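You operate a simulated robot arm through the tools that you are given. There is no shell and no other tool.

You are at the controls of a simulated robot arm. One attempt, no reset.

Task
Home the open printer, then set its two wheels by the pale blue card.
Fine: switch on, dial to HOME, green key once, wait till homed; switch off at the end; the card ends in its holder.

Only the result counts: the job must be done as asked and must still hold three seconds after the hand-in. Knocking over, shifting, dropping, spilling or breaking anything else fails it.

Robot
A 7-joint arm with a two-finger parallel gripper, fixed in place. Base frame: the origin is on the floor under the middle of its stand, x ahead of it, y to its left, z up. Lengths are in cm, angles in rad, forces in N, time in s.
With the tool pointing down near the work surface it reaches from about 10 to 64 cm from the base axis. Its first joint turns from -1.152 to 1.152 rad. Payload 1.57 kg.
Tool frame: the origin (TCP) lies between the finger pads and is the grasp point; the fingertips stand 3 cm ahead of it; z points along the fingers, y is the line along which they close. Largest opening 8 cm; finger width 1.7, thickness 1.2; the body of the gripper, 4 by 8.2 cm, starts 8 cm behind the TCP.
Orientation is that of the tool frame in the base frame, as a unit quaternion [w, x, y, z]. With the fingers straight down and closing along the base's y, the tool's x points along the base's -x, its y along +y and its z along -z.

Tools
- The arm moves only by the tool play_rows. Its argument "commands" is text: rows parted by semicolons, each of 7 numbers parted by spaces: the shift along the tool's x, y, z in cm, then the turn, a rotation vector about the tool's x, y, z in rad, then the closure in counts, from 0 (fully open) to 255 (shut). In form: x y z wx wy wz claw; .... A call has 1 to 20 rows; each row shifts and turns the commanded pose from where the row before left it, along the tool's axes as they then stand. A row lasts 0.2 s, in which the tool goes at most 5 cm and 0.15 rad; a call with a longer step from one row to the next is refused whole, and so is a gripper value outside its range. Where a pose cannot be reached the arm comes as near as it can. A force on the tool above 40 N (or 10 N above the force at the start of the call, whichever is more), or a blocked arm, ends the call early, and 0.2 s more pass. Each finger travels about 7.2 cm/s and halts on what it meets, pressing with about 33 N; the grip force reading is that of the motor and also rises with nothing between the fingers. The clock runs only during rows and for 0.2 s after the last one: add rows that do not move to give the fingers time. The reply holds the time, the measured pose of the TCP, the force on the tool along the base axes, the opening and the grip force, in the units named above and with some noise, with the torque about the TCP (base axes, N m) and any sound that the robot's microphone picked up, and new pictures: "views" is both (left out), scene, wrist or none.
- Cameras (640 x 400 px; columns grow to the right, rows downward): "scene" is fixed at [8.13, 45.67, 143.68]; the picture's right is [-0.46, -0.89, 0.00], its down [-0.38, 0.20, -0.90] and it looks along [0.80, -0.42, -0.43] (base axes); focal length 214 px, centre (320, 200). "wrist" rides on the gripper at [7.2, -0.7, -12.2] in the tool frame; the picture's right is [0.09, 1.00, 0.00], its down [-0.84, 0.08, -0.54] and it looks along [-0.54, 0.05, 0.84] (tool axes); focal length 238 px, centre (320, 200).
- point_at(camera, pixels): for up to 12 pixels [column, row] of the newest picture of that camera ("zoom" is the newest enlarged one), the place [x, y, z] in the base frame of the surface seen there, good to about 0.2 cm. No time passes.
- zoom(camera, box): a new picture of the part [left, top, right, bottom] of that camera's present view, enlarged. No time passes.
- hand_in(): hands the job in; it is judged then, once.

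Unless the task says otherwise, let go and move clear before handing in.

The tools are called after "Call:" by a JSON object that holds its "name" and its "arguments". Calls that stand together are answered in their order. play_rows: Moves the arm, as the interface text tells. Its arguments: {"type":"object","properties":{"commands":{"type":"string"},"views":{"type":"string","enum":["both","scene","wrist","none"]}},"required":["commands"]} The other tools are called the same way: point_at (camera, pixels) gives the place of the surface under pixels of a picture; zoom (camera, box) takes an enlarged picture of a part of a camera's view; hand_in () hands the job in.

At the start:

```text
time_s: 0.0
tool_pos: [29.52, 11.68, 129.0]
tool_rot: [0.001, 0.0, 1.0, 0.0]
contact_force: [-0.3, -0.9, 0.1]
ft_torque: [0.02, -0.04, -0.01]
grip_width: 7.98
gripper_force: 0.0
```

scene: 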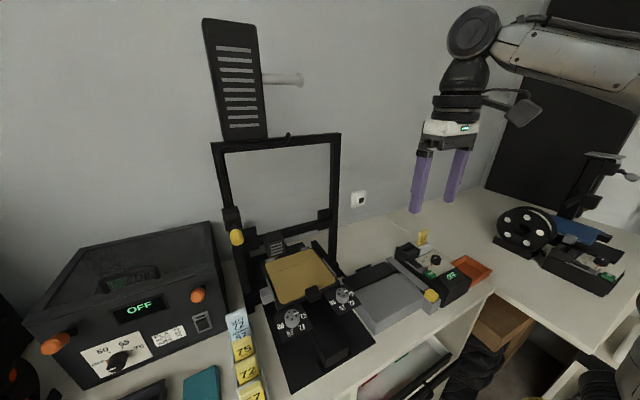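
wrist: 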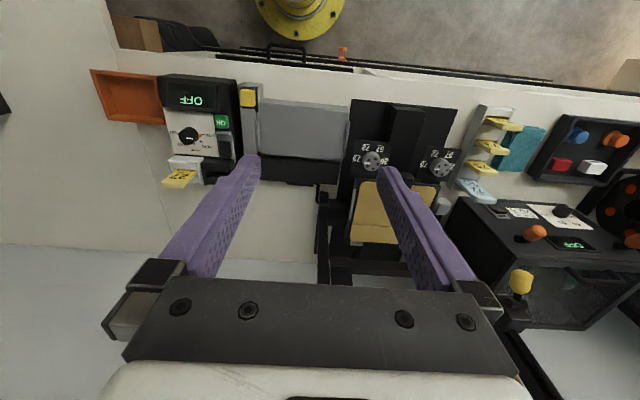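

The pictures show an open-frame printer in the middle (scene ~ [300,290]) with two wheels, a control box with an OFF display at scene [440,270], and cards in a rack at scene [240,350]. I'll zoom in on these before moving.

Call:
{"name": "zoom", "arguments": {"camera": "scene", "box": [380, 220, 500, 310]}}

Call:
{"name": "zoom", "arguments": {"camera": "scene", "box": [210, 280, 380, 400]}}

Call:
{"name": "zoom", "arguments": {"camera": "wrist", "box": [80, 60, 280, 200]}}

Call:
{"name": "zoom", "arguments": {"camera": "wrist", "box": [330, 80, 540, 220]}}

Call:
{"name": "zoom", "arguments": {"camera": "scene", "box": [0, 280, 280, 400]}}

```text
4.44 times, centred on (440, 265) of scene
```

zoom: 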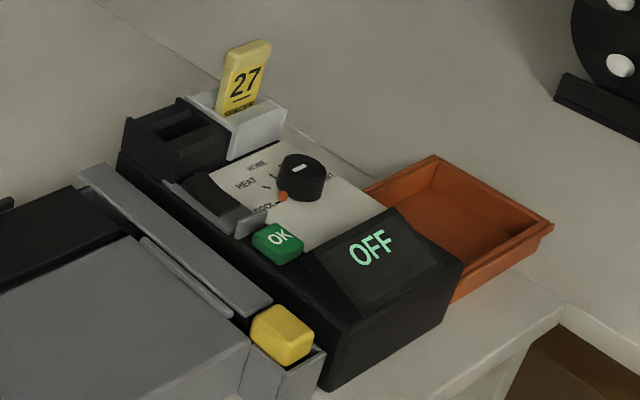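

```text
3.33 times, centred on (295, 340) of scene
```

zoom: 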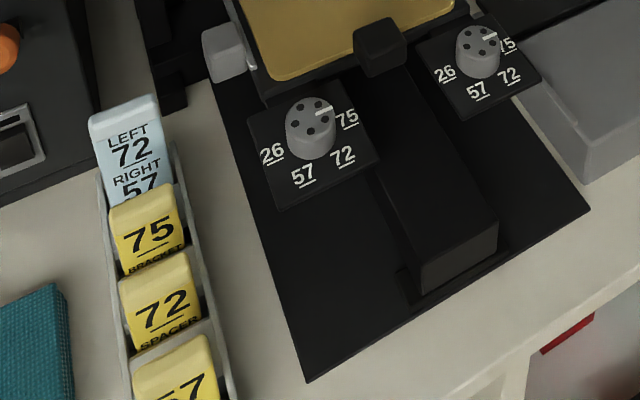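

```text
2.86 times, centred on (180, 130) of wrist
```

zoom: 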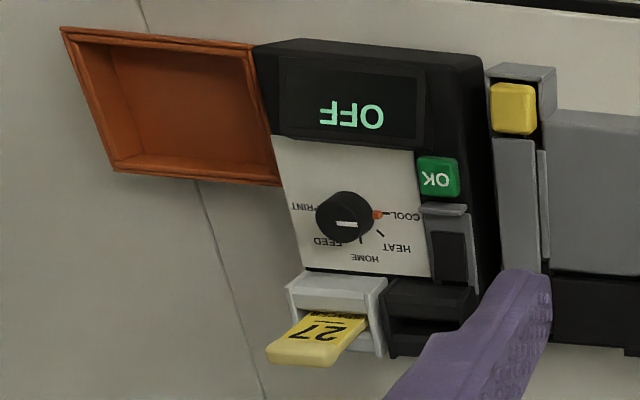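

```text
2.86 times, centred on (435, 150) of wrist
```

zoom: 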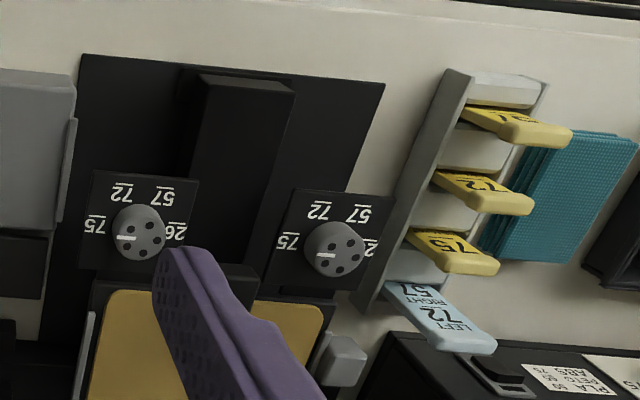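

```text
2.29 times, centred on (140, 340) of scene
```

zoom: 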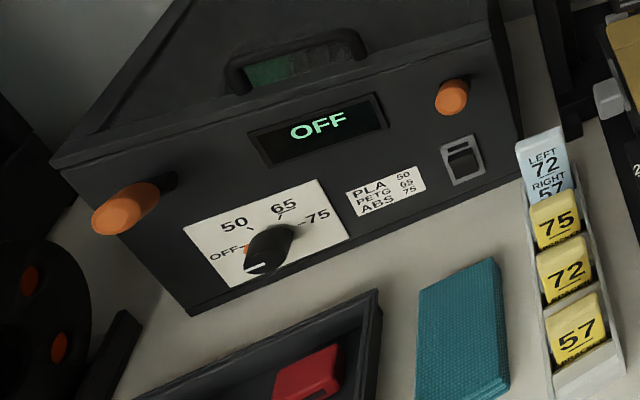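

The control box shows a dial with COOL/HEAT/HOME/FEED/PRINT, a rocker and a green OK key; the blue card reads LEFT 72, RIGHT 57. I'll check the other devices and measure locations.

Call:
{"name": "zoom", "arguments": {"camera": "scene", "box": [480, 140, 640, 300]}}

Call:
{"name": "zoom", "arguments": {"camera": "scene", "box": [190, 0, 370, 130]}}

Call:
{"name": "zoom", "arguments": {"camera": "scene", "box": [220, 190, 400, 320]}}

Call:
{"name": "zoom", "arguments": {"camera": "scene", "box": [410, 235, 470, 285]}}

Call:
{"name": "point_at", "arguments": {"camera": "scene", "pixels": [[292, 318], [342, 295], [436, 260], [432, 274], [425, 263], [239, 320], [320, 390], [450, 276], [433, 295], [423, 237], [409, 252], [400, 230]]}}

```text
2.50 times, centred on (560, 220) of scene
```

zoom: 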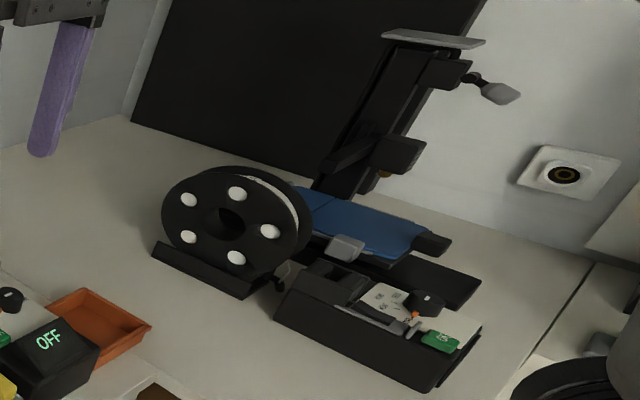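

```text
3.08 times, centred on (280, 65) of scene
```

zoom: 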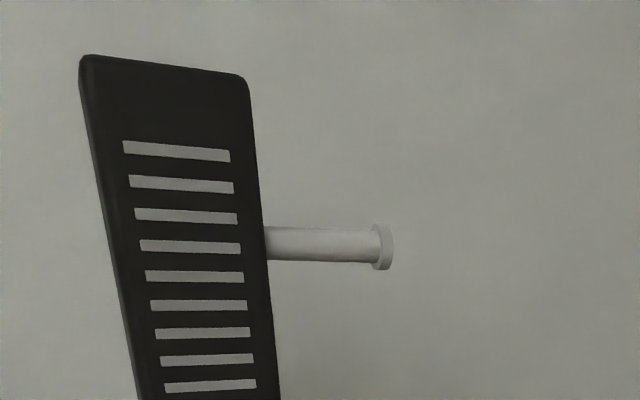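

```text
3.08 times, centred on (310, 255) of scene
```

zoom: 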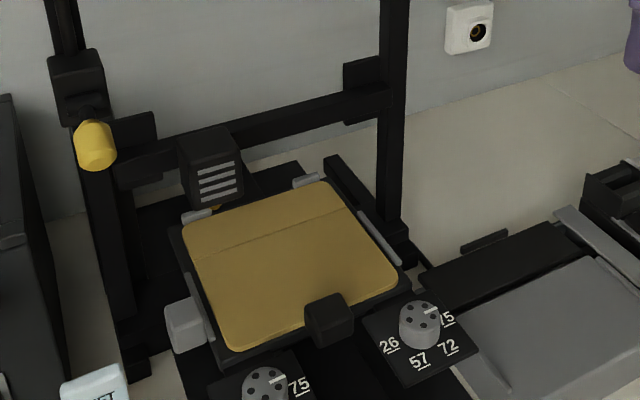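

```text
8.00 times, centred on (440, 260) of scene
```

zoom: 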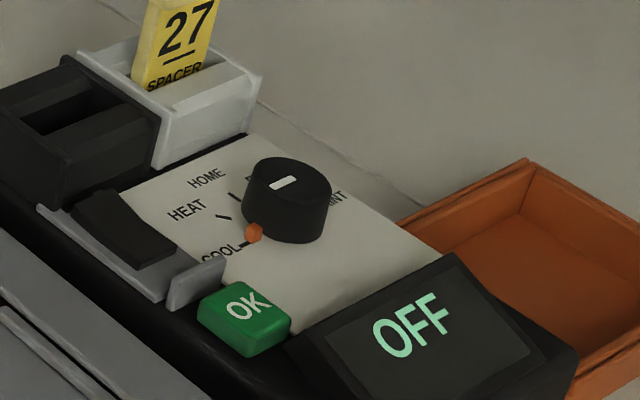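

```text
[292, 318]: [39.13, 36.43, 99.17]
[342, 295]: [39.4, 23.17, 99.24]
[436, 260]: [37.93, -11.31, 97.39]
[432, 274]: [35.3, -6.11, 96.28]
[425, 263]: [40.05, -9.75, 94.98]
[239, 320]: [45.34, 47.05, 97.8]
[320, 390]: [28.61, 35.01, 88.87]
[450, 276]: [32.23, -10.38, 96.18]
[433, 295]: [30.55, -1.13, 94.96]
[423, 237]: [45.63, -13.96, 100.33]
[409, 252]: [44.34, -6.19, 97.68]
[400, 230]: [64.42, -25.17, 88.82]
```

The open printer's control box is at about (37,-9,96); the other box (left) is a closed unit and the right one carries its own panel. I'll move the hand over the control box for a closer look.

Call:
{"name": "play_rows", "arguments": {"commands": "0.92 -3.7 2.3 0 0 0 0;0.92 -3.7 2.3 0 0 0 0;0.92 -3.7 2.3 0 0 0 0;0.92 -3.7 2.3 0 0 0 0;0.92 -3.7 2.3 0 0 0 0;0.92 -3.7 2.3 0 0 0 0;0 0 0 0 0 0 0"}}

```text
time_s: 1.6
tool_pos: [24.14, -10.62, 115.06]
tool_rot: [0.0, 0.001, 1.0, 0.0]
contact_force: [-0.9, 0.2, -0.2]
ft_torque: [0.03, 0.05, 0.02]
grip_width: 8.01
gripper_force: 0.1
```

scene: 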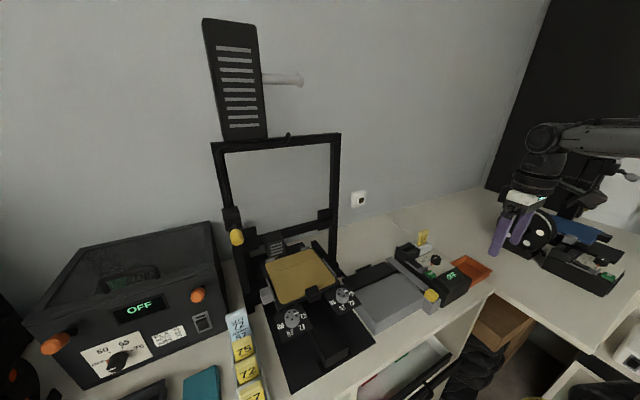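
wrist: 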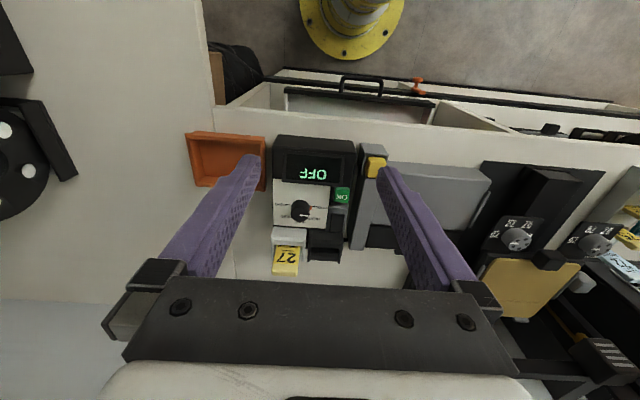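

Call:
{"name": "zoom", "arguments": {"camera": "wrist", "box": [260, 125, 400, 275]}}

Call:
{"name": "zoom", "arguments": {"camera": "wrist", "box": [270, 170, 360, 240]}}

Call:
{"name": "zoom", "arguments": {"camera": "wrist", "box": [470, 200, 640, 330]}}

Call:
{"name": "point_at", "arguments": {"camera": "wrist", "pixels": [[301, 211], [281, 205], [320, 220], [342, 196], [340, 210], [339, 222], [339, 235], [310, 172], [286, 262], [374, 167], [324, 243], [286, 238]]}}

```text
2.67 times, centred on (330, 200) of wrist
```

zoom: 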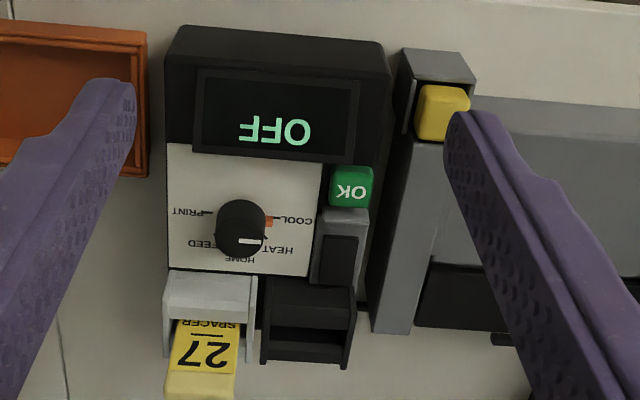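

```text
5.71 times, centred on (315, 205) of wrist
```

zoom: 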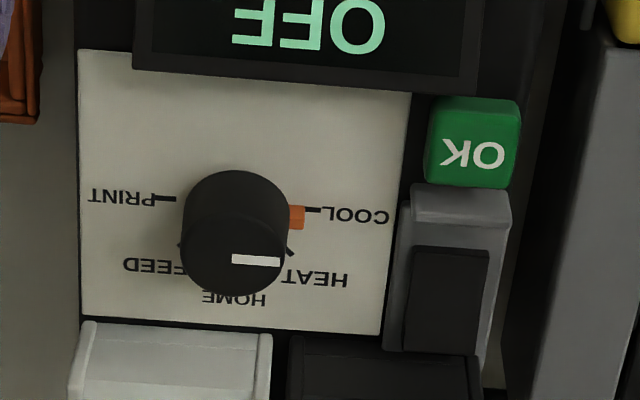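

```text
3.08 times, centred on (555, 265) of wrist
```

zoom: 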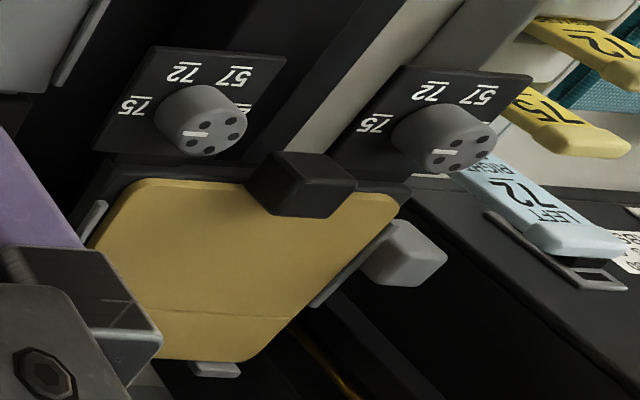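

```text
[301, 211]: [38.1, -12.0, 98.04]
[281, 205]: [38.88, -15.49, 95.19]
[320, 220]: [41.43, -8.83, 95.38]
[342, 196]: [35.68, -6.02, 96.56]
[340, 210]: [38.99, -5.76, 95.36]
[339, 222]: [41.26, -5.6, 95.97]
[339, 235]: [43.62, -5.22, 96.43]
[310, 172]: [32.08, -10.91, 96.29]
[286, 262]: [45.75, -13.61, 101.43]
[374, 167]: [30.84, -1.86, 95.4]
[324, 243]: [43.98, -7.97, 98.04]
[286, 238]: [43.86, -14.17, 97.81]
```

The panel is flat at z≈95, dial knob centre near (37.5,-11.7) with the orange pointer at COOL; the dark rocker lies at about (40.5,-5.6). I'll lower the hand to look at the rocker closely.

Call:
{"name": "play_rows", "arguments": {"commands": "-2.47 1.03 2.27 0 0 0 0;-2.47 1.03 2.27 0 0 0 0;-2.47 1.03 2.27 0 0 0 0;-2.47 1.03 2.27 0 0 0 0;0 0 0 0 0 0 0", "views": "wrist"}}

Call:
{"name": "zoom", "arguments": {"camera": "wrist", "box": [230, 100, 390, 260]}}

```text
time_s: 2.8
tool_pos: [33.95, -6.26, 106.08]
tool_rot: [0.001, 0.0, 1.0, 0.0]
contact_force: [-0.5, -0.2, -0.2]
ft_torque: [-0.04, 0.0, -0.02]
grip_width: 8.0
gripper_force: 0.1
```

wrist: 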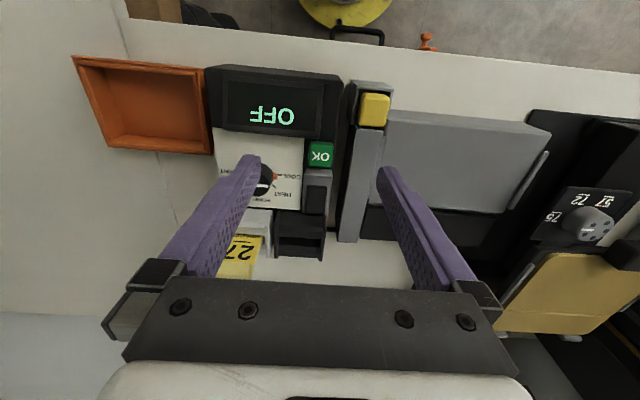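

```text
2.50 times, centred on (310, 180) of wrist
```

zoom: 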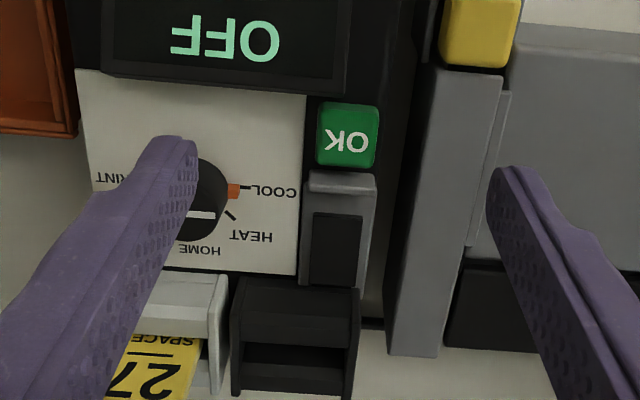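

Call:
{"name": "zoom", "arguments": {"camera": "wrist", "box": [295, 160, 340, 220]}}

Call:
{"name": "point_at", "arguments": {"camera": "wrist", "pixels": [[318, 171], [318, 178], [317, 184], [316, 190], [315, 196], [314, 202], [313, 208], [312, 213], [307, 184], [327, 184], [320, 155], [265, 177]]}}

Call:
{"name": "zoom", "arguments": {"camera": "scene", "box": [412, 250, 442, 275]}}

```text
6.67 times, centred on (318, 190) of wrist
```

zoom: 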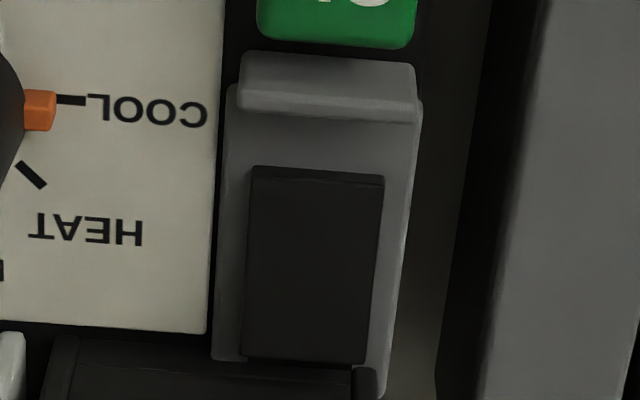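

```text
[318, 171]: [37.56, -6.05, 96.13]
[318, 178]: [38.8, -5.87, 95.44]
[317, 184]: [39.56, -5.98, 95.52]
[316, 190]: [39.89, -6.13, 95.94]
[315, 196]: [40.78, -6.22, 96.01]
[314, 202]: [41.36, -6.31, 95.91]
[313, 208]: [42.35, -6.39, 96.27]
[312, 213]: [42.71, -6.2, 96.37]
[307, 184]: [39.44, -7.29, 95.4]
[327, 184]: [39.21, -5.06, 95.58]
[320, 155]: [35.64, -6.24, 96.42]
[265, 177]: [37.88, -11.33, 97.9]
```

```text
16.00 times, centred on (427, 262) of scene
```

zoom: 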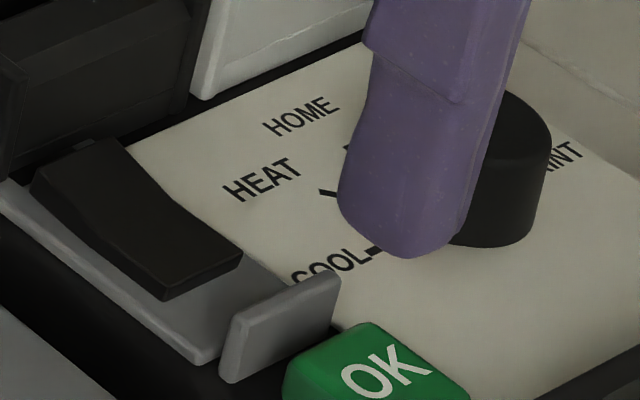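

The rocker's front half lies flat and its rear half (x≈42) is raised, so it's pressed at the front (off). I'll measure the nearby edges of the holder, the guard and the key before pressing the rear half.

Call:
{"name": "zoom", "arguments": {"camera": "wrist", "box": [260, 120, 350, 260]}}

Call:
{"name": "point_at", "arguments": {"camera": "wrist", "pixels": [[300, 214], [322, 216], [300, 220], [322, 222], [275, 225], [300, 235], [320, 145], [320, 165], [310, 155], [332, 155], [322, 136], [300, 136]]}}

```text
2.86 times, centred on (305, 190) of wrist
```

zoom: 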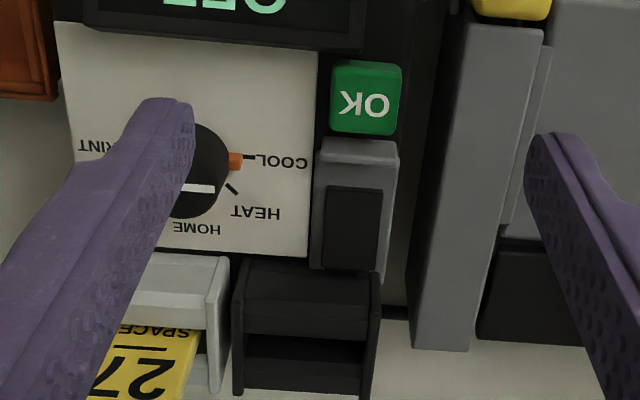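

```text
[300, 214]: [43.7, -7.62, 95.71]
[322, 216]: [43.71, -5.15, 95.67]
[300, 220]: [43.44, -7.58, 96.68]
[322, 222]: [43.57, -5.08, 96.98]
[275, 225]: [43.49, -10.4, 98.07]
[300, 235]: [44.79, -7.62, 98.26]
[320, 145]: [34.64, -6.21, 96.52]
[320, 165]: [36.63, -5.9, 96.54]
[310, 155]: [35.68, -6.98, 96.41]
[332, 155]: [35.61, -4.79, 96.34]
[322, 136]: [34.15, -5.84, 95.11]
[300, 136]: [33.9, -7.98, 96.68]
```

The holder's front face is at x≈43.5 and the rocker's raised rear end is at (42.2,-6.2,96.3). I'll close the fingers and move above that spot.

Call:
{"name": "play_rows", "arguments": {"commands": "0 0 0 0 0 0 255;0 0 0 0 0 0 255;0 0 0 0 0 0 255;-2.05 0.01 1 0 0 0 255;-2.05 0.01 1 0 0 0 255;-2.05 0.01 1 0 0 0 255;-2.05 0.01 1 0 0 0 255;0 0 0 0 0 0 255;0 0 0 0 0 0 255"}}

```text
time_s: 4.8
tool_pos: [42.12, -6.39, 101.96]
tool_rot: [0.0, 0.0, 1.0, 0.0]
contact_force: [-0.8, 0.0, 0.3]
ft_torque: [0.02, 0.01, -0.01]
grip_width: 0.02
gripper_force: 21.8
```

scene: 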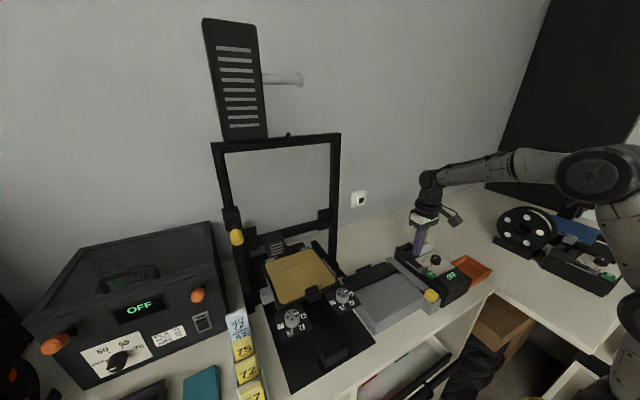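
wrist: 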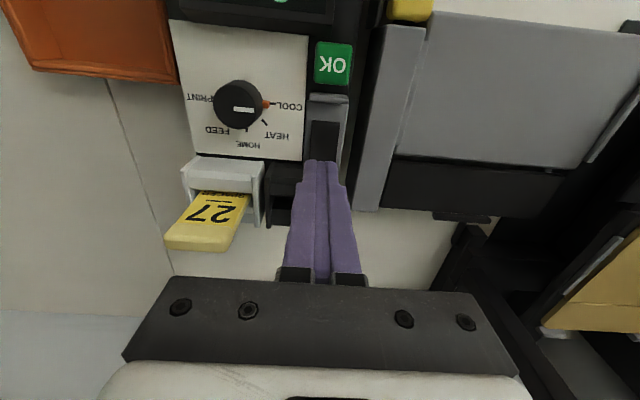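

The closed fingertips at (42.1,-6.4) hang about 2.5 cm above the rocker's rear end. I'll descend slowly and press.

Call:
{"name": "zoom", "arguments": {"camera": "wrist", "box": [180, 20, 360, 180]}}

Call:
{"name": "play_rows", "arguments": {"commands": "0 0.1 0.8 0 0 0 255;0 0 0.8 0 0 0 255;0 0 0.4 0 0 0 255;0 0 0.2 0 0 0 255;0 0 0.2 0 0 0 255;0 0 0.2 0 0 0 255;0 0 0.2 0 0 0 255"}}

```text
2.50 times, centred on (270, 100) of wrist
```

zoom: 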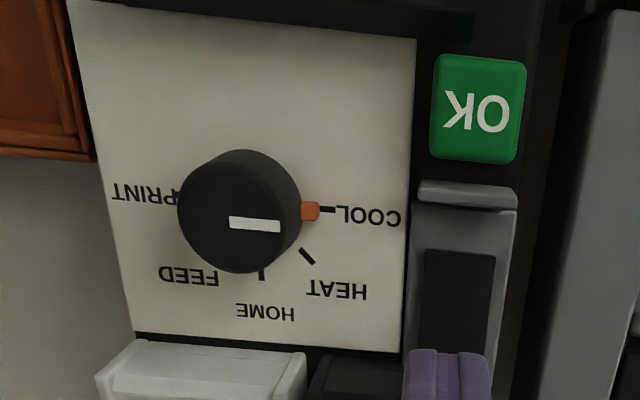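

```text
time_s: 6.4
tool_pos: [42.12, -6.26, 99.19]
tool_rot: [0.0, 0.0, 1.0, -0.001]
contact_force: [0.4, -0.7, 1.6]
ft_torque: [-0.02, 0.0, -0.02]
grip_width: 0.01
gripper_force: 21.6
```

scene: 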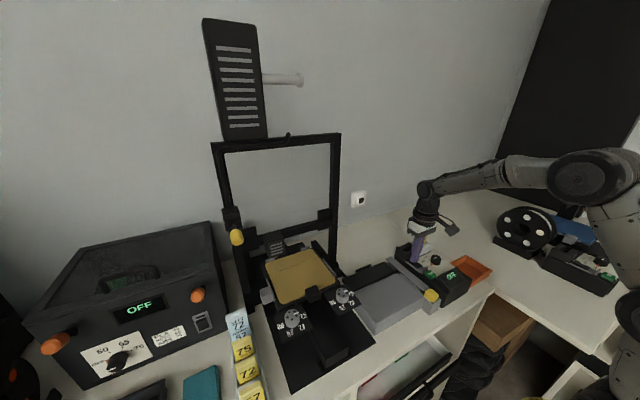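
wrist: 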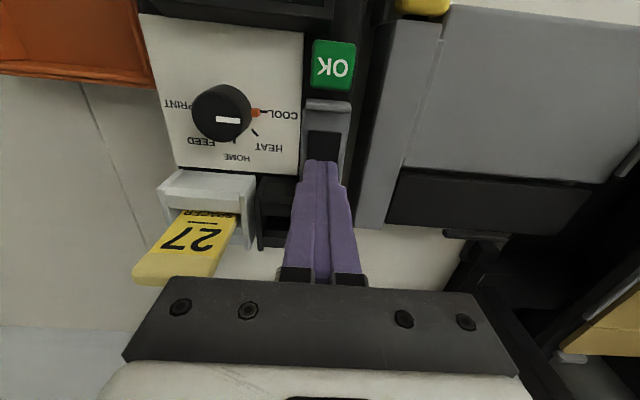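

The tip is just in contact with the rocker (1.6 N at tip z≈96.2). I'll press further in small steps.

Call:
{"name": "play_rows", "arguments": {"commands": "0 0 0.15 0 0 0 255;0 0 0.15 0 0 0 255;0 0 0.15 0 0 0 255;0 0 0 0 0 0 255"}}

Call:
{"name": "zoom", "arguments": {"camera": "scene", "box": [400, 230, 490, 300]}}

```text
time_s: 7.4
tool_pos: [42.13, -6.29, 99.11]
tool_rot: [0.004, 0.0, 1.0, -0.001]
contact_force: [-6.6, 1.5, 30.7]
ft_torque: [0.03, 0.46, 0.05]
grip_width: 0.0
gripper_force: 21.3
heard: click
```

scene: 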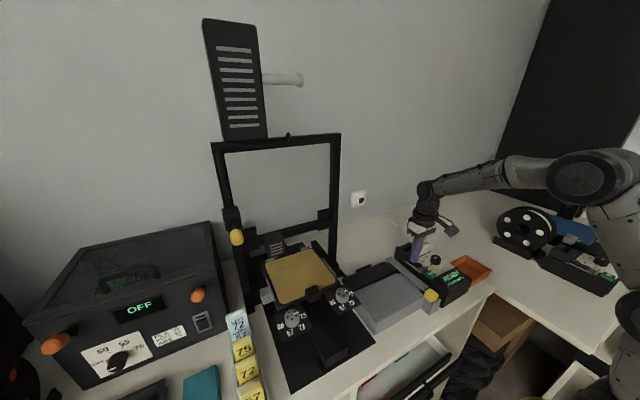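
wrist: 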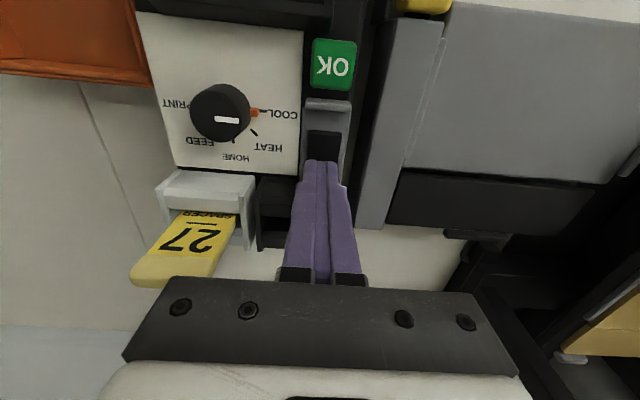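

```text
5.71 times, centred on (445, 265) of scene
```

zoom: 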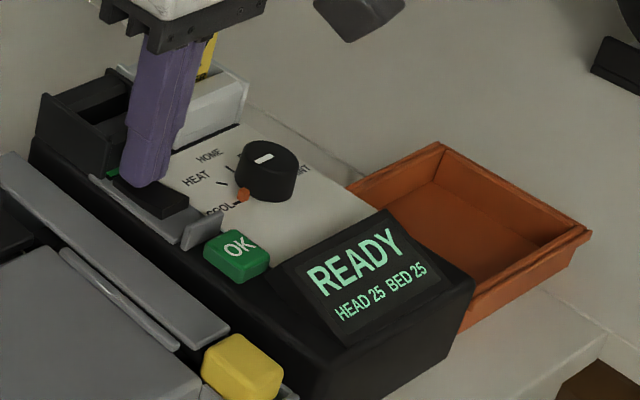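

A click was heard and the display (scene ~[455,275]) now reads READY, HEAD 25 BED 25: the switch is on. I'll back straight up and move to look at the dial.

Call:
{"name": "play_rows", "arguments": {"commands": "0 0 -2 0 0 0 255;0 0 -3 0 0 0 255;1.5 -1 -2 0 0 0 255;2 -2 -1 0 0 0 110;2 -2 0 0 0 0 110;1 0 0 0 0 0 110;0 0 0 0 0 0 110", "views": "wrist"}}

Call:
{"name": "zoom", "arguments": {"camera": "wrist", "box": [240, 110, 400, 230]}}

```text
time_s: 9.0
tool_pos: [35.61, -11.15, 106.85]
tool_rot: [0.001, 0.0, 1.0, 0.0]
contact_force: [-0.5, 0.2, -0.8]
ft_torque: [-0.01, 0.0, 0.01]
grip_width: 4.57
gripper_force: 0.1
```

wrist: 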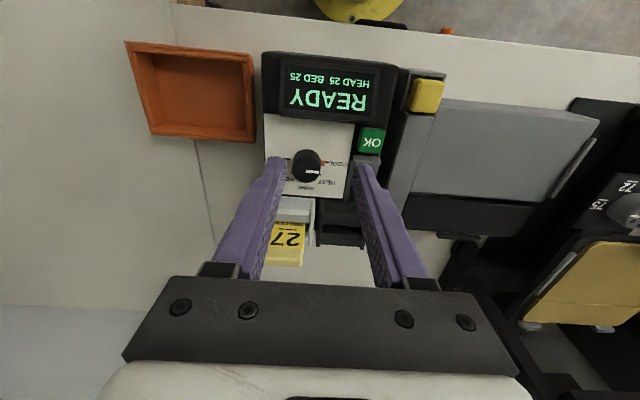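

```text
3.33 times, centred on (320, 170) of wrist
```

zoom: 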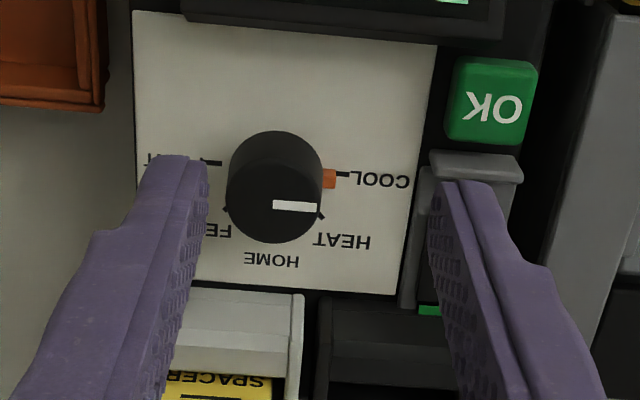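

Call:
{"name": "point_at", "arguments": {"camera": "zoom", "pixels": [[272, 202], [230, 202], [316, 200], [272, 240], [272, 165], [295, 207], [328, 179], [345, 175], [322, 215], [272, 180], [212, 163], [227, 212]]}}

```text
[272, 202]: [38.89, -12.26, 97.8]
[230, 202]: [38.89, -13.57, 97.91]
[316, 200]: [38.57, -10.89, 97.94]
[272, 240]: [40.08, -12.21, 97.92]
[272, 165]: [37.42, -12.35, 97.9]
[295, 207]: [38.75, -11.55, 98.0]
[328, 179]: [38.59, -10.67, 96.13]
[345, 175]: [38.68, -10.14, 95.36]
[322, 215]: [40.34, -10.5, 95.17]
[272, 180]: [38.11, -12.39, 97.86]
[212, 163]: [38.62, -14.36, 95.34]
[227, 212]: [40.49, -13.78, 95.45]
```

The dial centre is about (38.65,-12.25), radius 1.4, top z 97.9; COOL at +y and HOME at +x, so it needs a quarter turn. I'll move above it and pre-rotate the hand by -45°.

Call:
{"name": "play_rows", "arguments": {"commands": "-1.52 -0.55 0 0 0 0 110;-1.52 -0.55 0 0 0 0 110;0 0 0 0 0 -0.1309 110;0 0 0 0 0 -0.1309 110;0 0 0 0 0 -0.1309 110;0 0 0 0 0 -0.1309 110;0 0 0 0 0 -0.1309 110;0 0 0 0 0 -0.1309 110;0 0 2 0 0 0 110;0 0 2 0 0 0 110;0 0 0 0 0 0 110"}}

```text
time_s: 11.4
tool_pos: [38.5, -12.27, 102.64]
tool_rot: [0.0, -0.382, 0.924, 0.0]
contact_force: [0.8, -0.1, -0.3]
ft_torque: [-0.01, -0.02, -0.04]
grip_width: 4.54
gripper_force: 0.1
```

scene: 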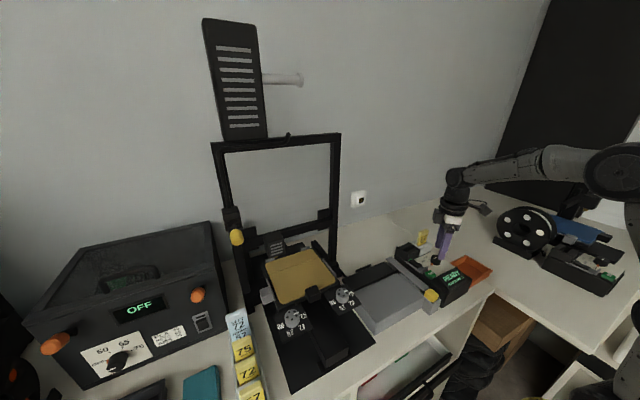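
wrist: 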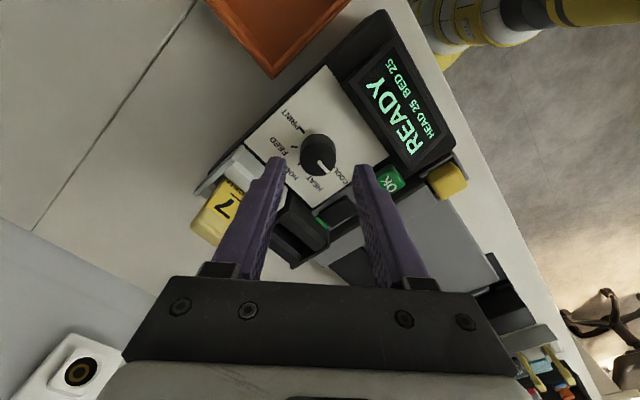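

The hand is rotated and above the dial with the fingers straddling it. I'll descend so the tips are at about z 96.5 and close on the knob.

Call:
{"name": "play_rows", "arguments": {"commands": "-0.1 -0.08 1.2 0 0 0 110;0 0 1.2 0 0 0 110;0 0 0.7 0 0 0 110;0 0 0 0 0 0 110;0 0 0 0 0 0 160;0 0 0 0 0 0 200;0 0 0 0 0 0 200", "views": "wrist"}}

```text
time_s: 13.0
tool_pos: [38.76, -12.35, 99.58]
tool_rot: [0.0, -0.382, 0.924, -0.001]
contact_force: [3.9, -3.9, -4.3]
ft_torque: [-0.17, -0.26, -0.01]
grip_width: 2.87
gripper_force: 39.1
```

wrist: 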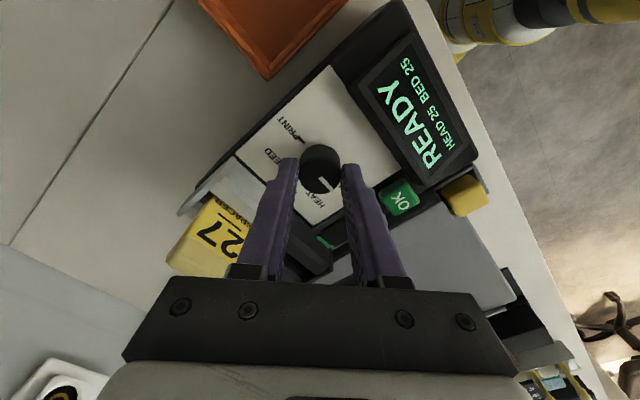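

The fingers hold the knob (2.87 cm). I'll now turn it a quarter turn toward HOME.

Call:
{"name": "play_rows", "arguments": {"commands": "0 -0.08 0 0 0 0 200;0 0 0 0 0 0.1309 200;0 0 0 0 0 0.1309 200;0 0 0 0 0 0.1309 200;0 0 0 0 0 0.1309 200;0 0 0 0 0 0.1309 200;0 0 0 0 0 0.1309 200;0 0 0 0 0 0 200"}}

Call:
{"name": "zoom", "arguments": {"camera": "wrist", "box": [220, 60, 420, 220]}}

```text
time_s: 14.8
tool_pos: [38.77, -12.28, 99.66]
tool_rot: [0.0, 0.001, 1.0, 0.001]
contact_force: [-1.7, 6.3, -1.2]
ft_torque: [0.09, -0.96, 0.01]
grip_width: 2.87
gripper_force: 38.1
```

scene: 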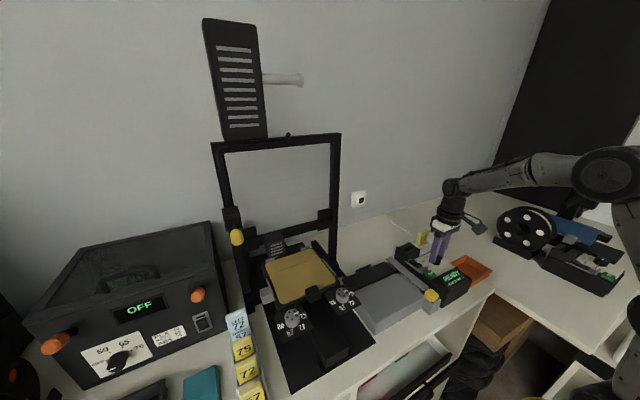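
wrist: 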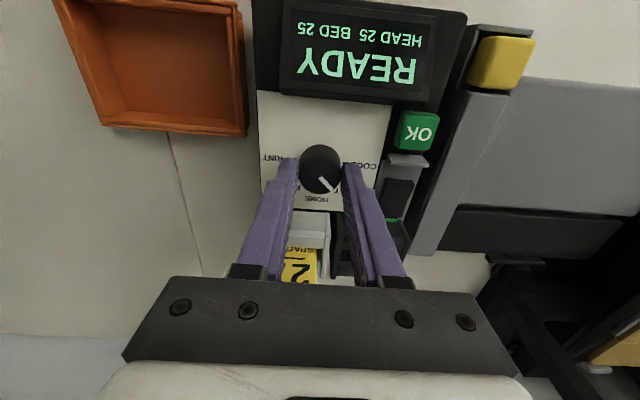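

```text
2.50 times, centred on (320, 140) of wrist
```

zoom: 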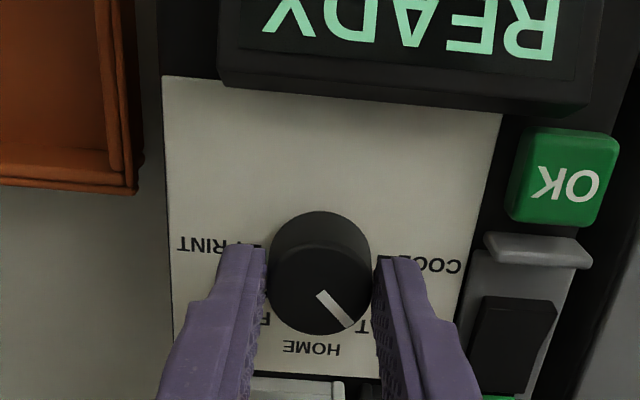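

The dial has followed to HEAT (white mark at about 45°). I'll turn another 45° to HOME.

Call:
{"name": "play_rows", "arguments": {"commands": "0 0 0 0 0 0.1309 200;0 0 0 0 0 0.1309 200;0 0 0 0 0 0.1309 200;0 0 0 0 0 0.1309 200;0 0 0 0 0 0.1309 200;0 0 0 0 0 0.1309 200;0 0 0 0 0 0 200"}}

Call:
{"name": "zoom", "arguments": {"camera": "wrist", "box": [220, 60, 420, 220]}}

```text
time_s: 16.4
tool_pos: [38.83, -12.26, 99.61]
tool_rot: [0.0, 0.384, 0.923, 0.0]
contact_force: [-2.7, 13.6, 6.7]
ft_torque: [0.62, 0.31, -0.02]
grip_width: 2.88
gripper_force: 38.7
```

scene: 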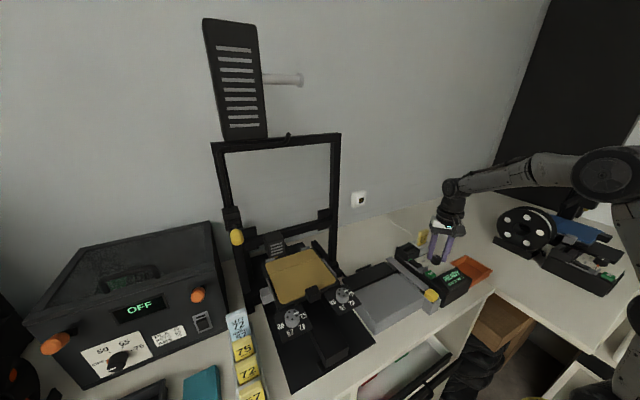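
wrist: 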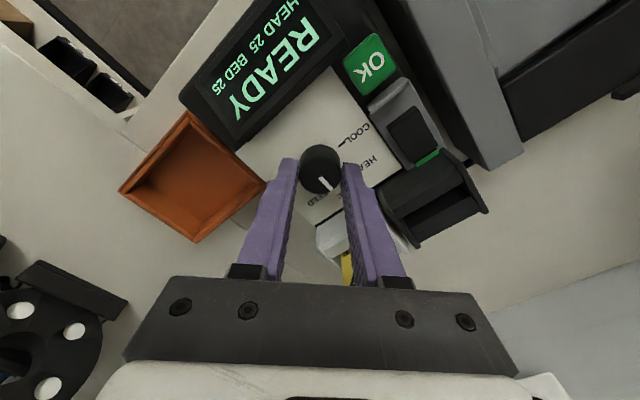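

```text
2.50 times, centred on (320, 140) of wrist
```

zoom: 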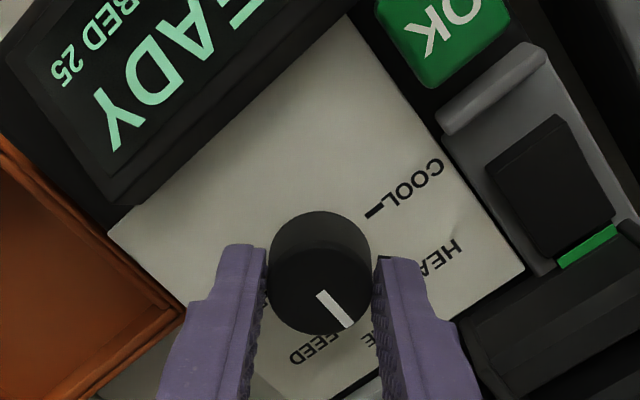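

The knob has turned with the hand by 90°. I'll open the fingers, lift off and turn the hand back, to check the pointer.

Call:
{"name": "play_rows", "arguments": {"commands": "0 0 0 0 0 0 150;0 0 0 0 0 0 110;0 0 0 0 0 0 110;0 0 -2.5 0 0 0 110;0 0 -4 0 0 0 110;0 0 0 0 0 -0.131 110;0 0 0 0 0 -0.131 110;0 0 0 0 0 -0.131 110;0 0 0 0 0 -0.131 110;0 0 0 0 0 -0.131 110;0 0 0 0 0 -0.131 110;2 0 0 0 0 0 110;0 0 0 0 0 0 110"}}

Call:
{"name": "zoom", "arguments": {"camera": "wrist", "box": [240, 80, 400, 220]}}

Call:
{"name": "zoom", "arguments": {"camera": "scene", "box": [400, 230, 490, 300]}}

```text
time_s: 19.2
tool_pos: [36.86, -12.33, 106.11]
tool_rot: [0.0, -0.001, 1.0, 0.0]
contact_force: [0.6, 0.4, 0.3]
ft_torque: [0.02, 0.01, -0.01]
grip_width: 4.54
gripper_force: 0.0
```

scene: 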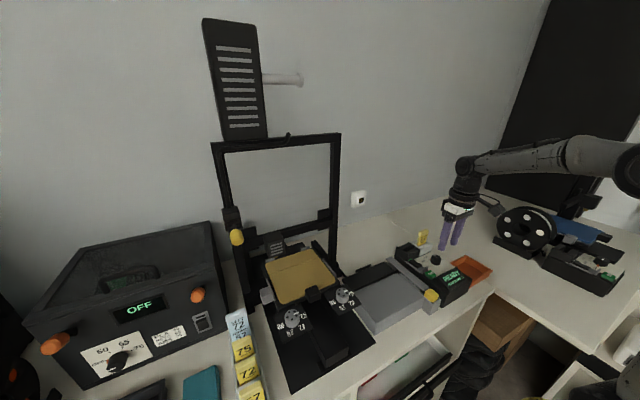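
wrist: 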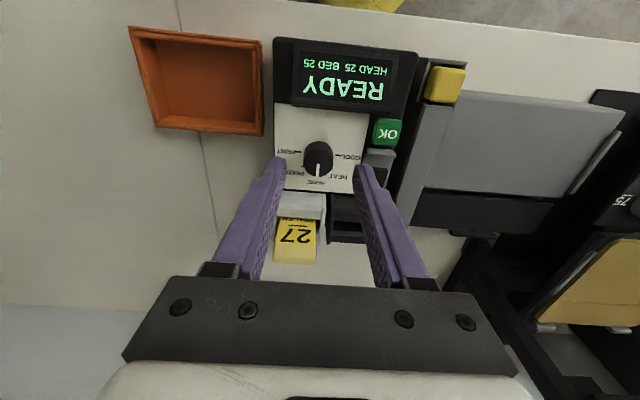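

```text
2.86 times, centred on (320, 150) of wrist
```

zoom: 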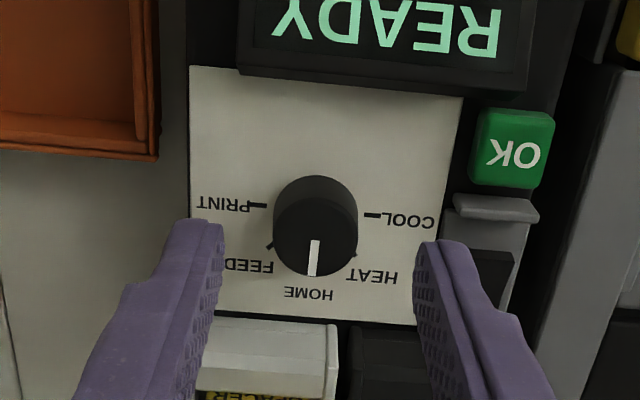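

```text
5.71 times, centred on (445, 265) of scene
```

zoom: 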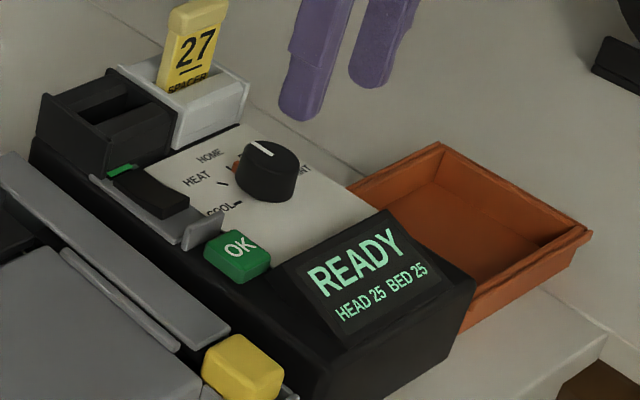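

The white mark points to HOME. Before pressing OK I'll check that nothing obstructs the printer's moving parts.

Call:
{"name": "zoom", "arguments": {"camera": "scene", "box": [205, 200, 385, 310]}}

Call:
{"name": "zoom", "arguments": {"camera": "scene", "box": [230, 220, 320, 300]}}

Call:
{"name": "point_at", "arguments": {"camera": "zoom", "pixels": [[50, 120], [300, 200], [260, 560]]}}

Call:
{"name": "point_at", "arguments": {"camera": "wrist", "pixels": [[388, 130], [380, 125], [396, 135], [388, 120], [386, 140], [380, 153], [386, 108], [335, 105]]}}

```text
3.56 times, centred on (295, 255) of scene
```

zoom: 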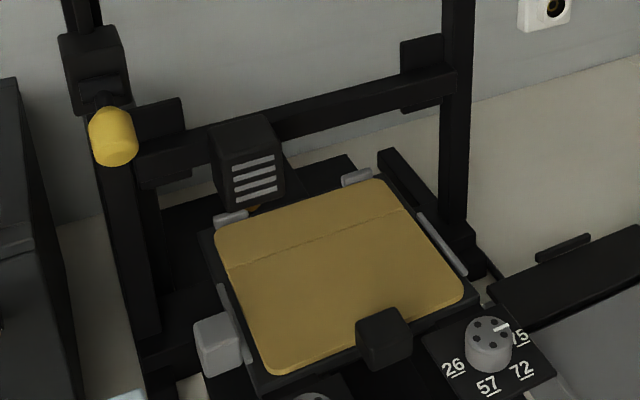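

```text
5.00 times, centred on (275, 260) of scene
```

zoom: 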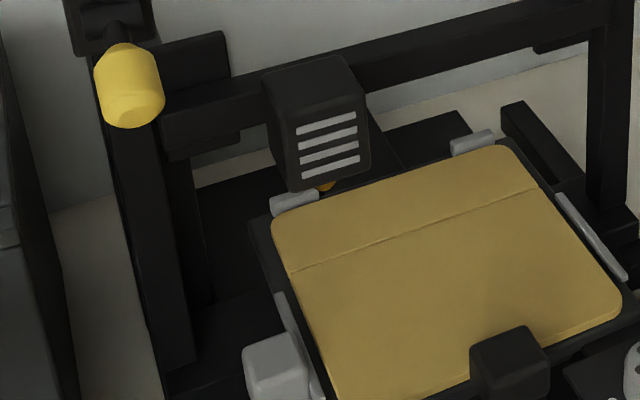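

```text
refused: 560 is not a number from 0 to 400
```

```text
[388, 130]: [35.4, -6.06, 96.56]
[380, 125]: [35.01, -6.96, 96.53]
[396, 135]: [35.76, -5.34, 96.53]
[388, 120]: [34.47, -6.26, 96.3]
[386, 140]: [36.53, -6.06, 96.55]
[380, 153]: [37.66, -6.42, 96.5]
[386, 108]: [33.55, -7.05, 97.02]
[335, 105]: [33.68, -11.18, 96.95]
```

The bed and gantry look clear; the OK key's top centre is (35.5,-6.1,96.55). I'll close the fingers and move above the key.

Call:
{"name": "play_rows", "arguments": {"commands": "0 0 0 0 0 0 255;0 0 0 0 0 0 255;0.45 2.08 0 0 0 0 255;0.45 2.08 1.5 0 0 0 255;0.45 2.08 2 0 0 0 255;0 0 2 0 0 0 255;0 0 0 0 0 0 255"}}

```text
time_s: 20.8
tool_pos: [35.39, -6.16, 100.56]
tool_rot: [0.001, -0.001, 1.0, 0.0]
contact_force: [0.0, -0.8, -1.0]
ft_torque: [0.03, 0.01, 0.0]
grip_width: 0.0
gripper_force: 20.9
```

scene: 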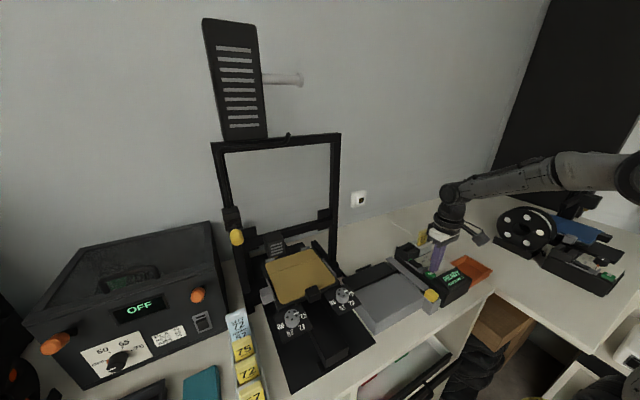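
wrist: 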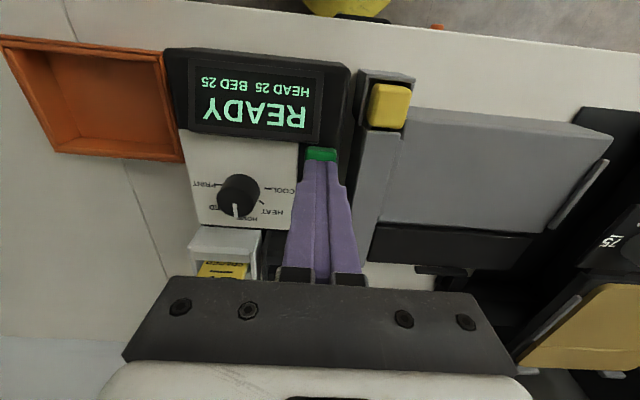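

The fingertips are 1 cm above the green key. I'll lower slowly onto it.

Call:
{"name": "play_rows", "arguments": {"commands": "-0.08 0 0.5 0 0 0 255;0 0 0.3 0 0 0 255;0 0 0.15 0 0 0 255;0 0 0.15 0 0 0 255;0 0 0.1 0 0 0 255"}}

```text
time_s: 22.0
tool_pos: [35.53, -6.08, 99.47]
tool_rot: [0.0, -0.001, 1.0, -0.001]
contact_force: [-1.1, 0.5, 0.0]
ft_torque: [0.01, -0.03, 0.0]
grip_width: 0.01
gripper_force: 21.0
```

scene: 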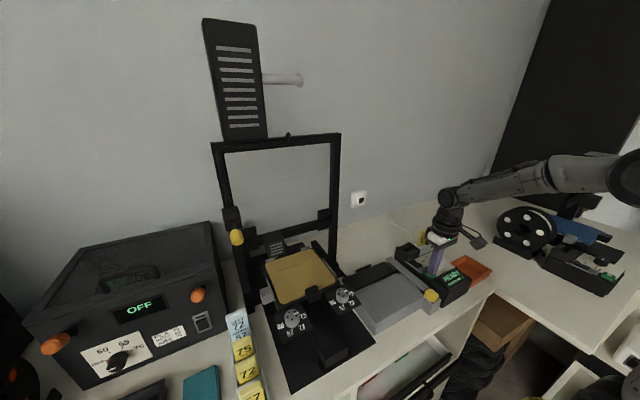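
wrist: 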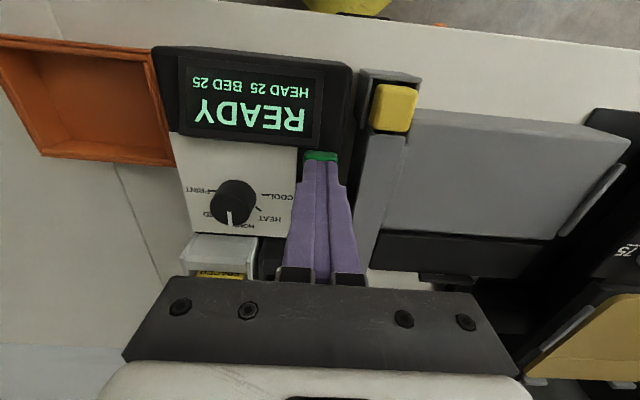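

No contact force yet at tip z≈96.5. I'll go on in small steps until the key clicks.

Call:
{"name": "play_rows", "arguments": {"commands": "0 0 0.12 0 0 0 255;0 0 0.12 0 0 0 255;0 0 0.08 0 0 0 255", "views": "wrist"}}

```text
time_s: 22.8
tool_pos: [35.51, -6.15, 99.15]
tool_rot: [0.001, -0.001, 1.0, 0.0]
contact_force: [0.8, 0.1, 1.1]
ft_torque: [-0.02, -0.05, -0.01]
grip_width: 0.0
gripper_force: 21.5
heard: click
```

wrist: 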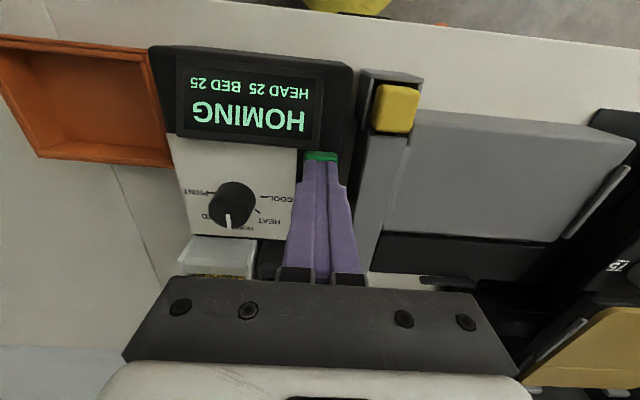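

A click, and the display shows HOMING. I'll lift off straight up and wait.

Call:
{"name": "play_rows", "arguments": {"commands": "0 0 -1 0 0 0 255;0 0 -3 0 0 0 255;0 0 -3 0 0 0 255;0 0 0 0 0 0 255;0 0 0 0 0 0 255;0 0 0 0 0 0 255;0 0 0 0 0 0 255;0 0 0 0 0 0 255;0 0 0 0 0 0 255;0 0 0 0 0 0 255"}}

Call:
{"name": "zoom", "arguments": {"camera": "scene", "box": [205, 200, 495, 390]}}

```text
time_s: 25.0
tool_pos: [35.58, -6.14, 106.08]
tool_rot: [0.0, 0.0, 1.0, 0.001]
contact_force: [-0.3, 0.5, -1.0]
ft_torque: [-0.02, 0.03, -0.02]
grip_width: 0.03
gripper_force: 21.1
```

scene: 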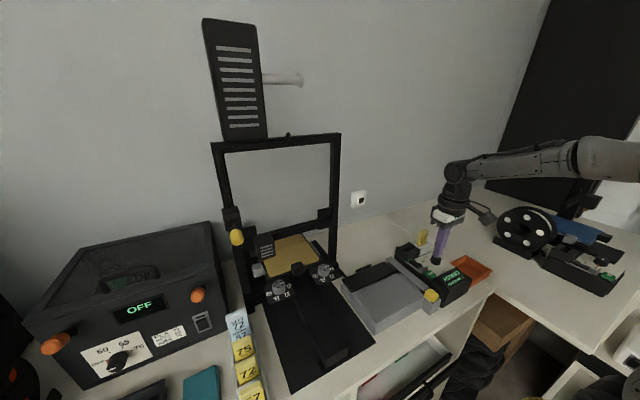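
wrist: 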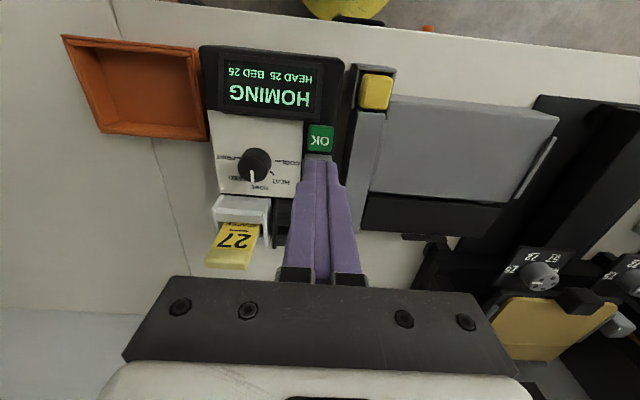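

```text
2.11 times, centred on (350, 295) of scene
```

zoom: 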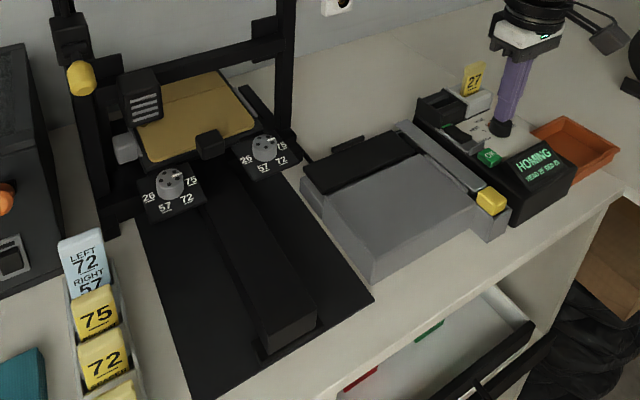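

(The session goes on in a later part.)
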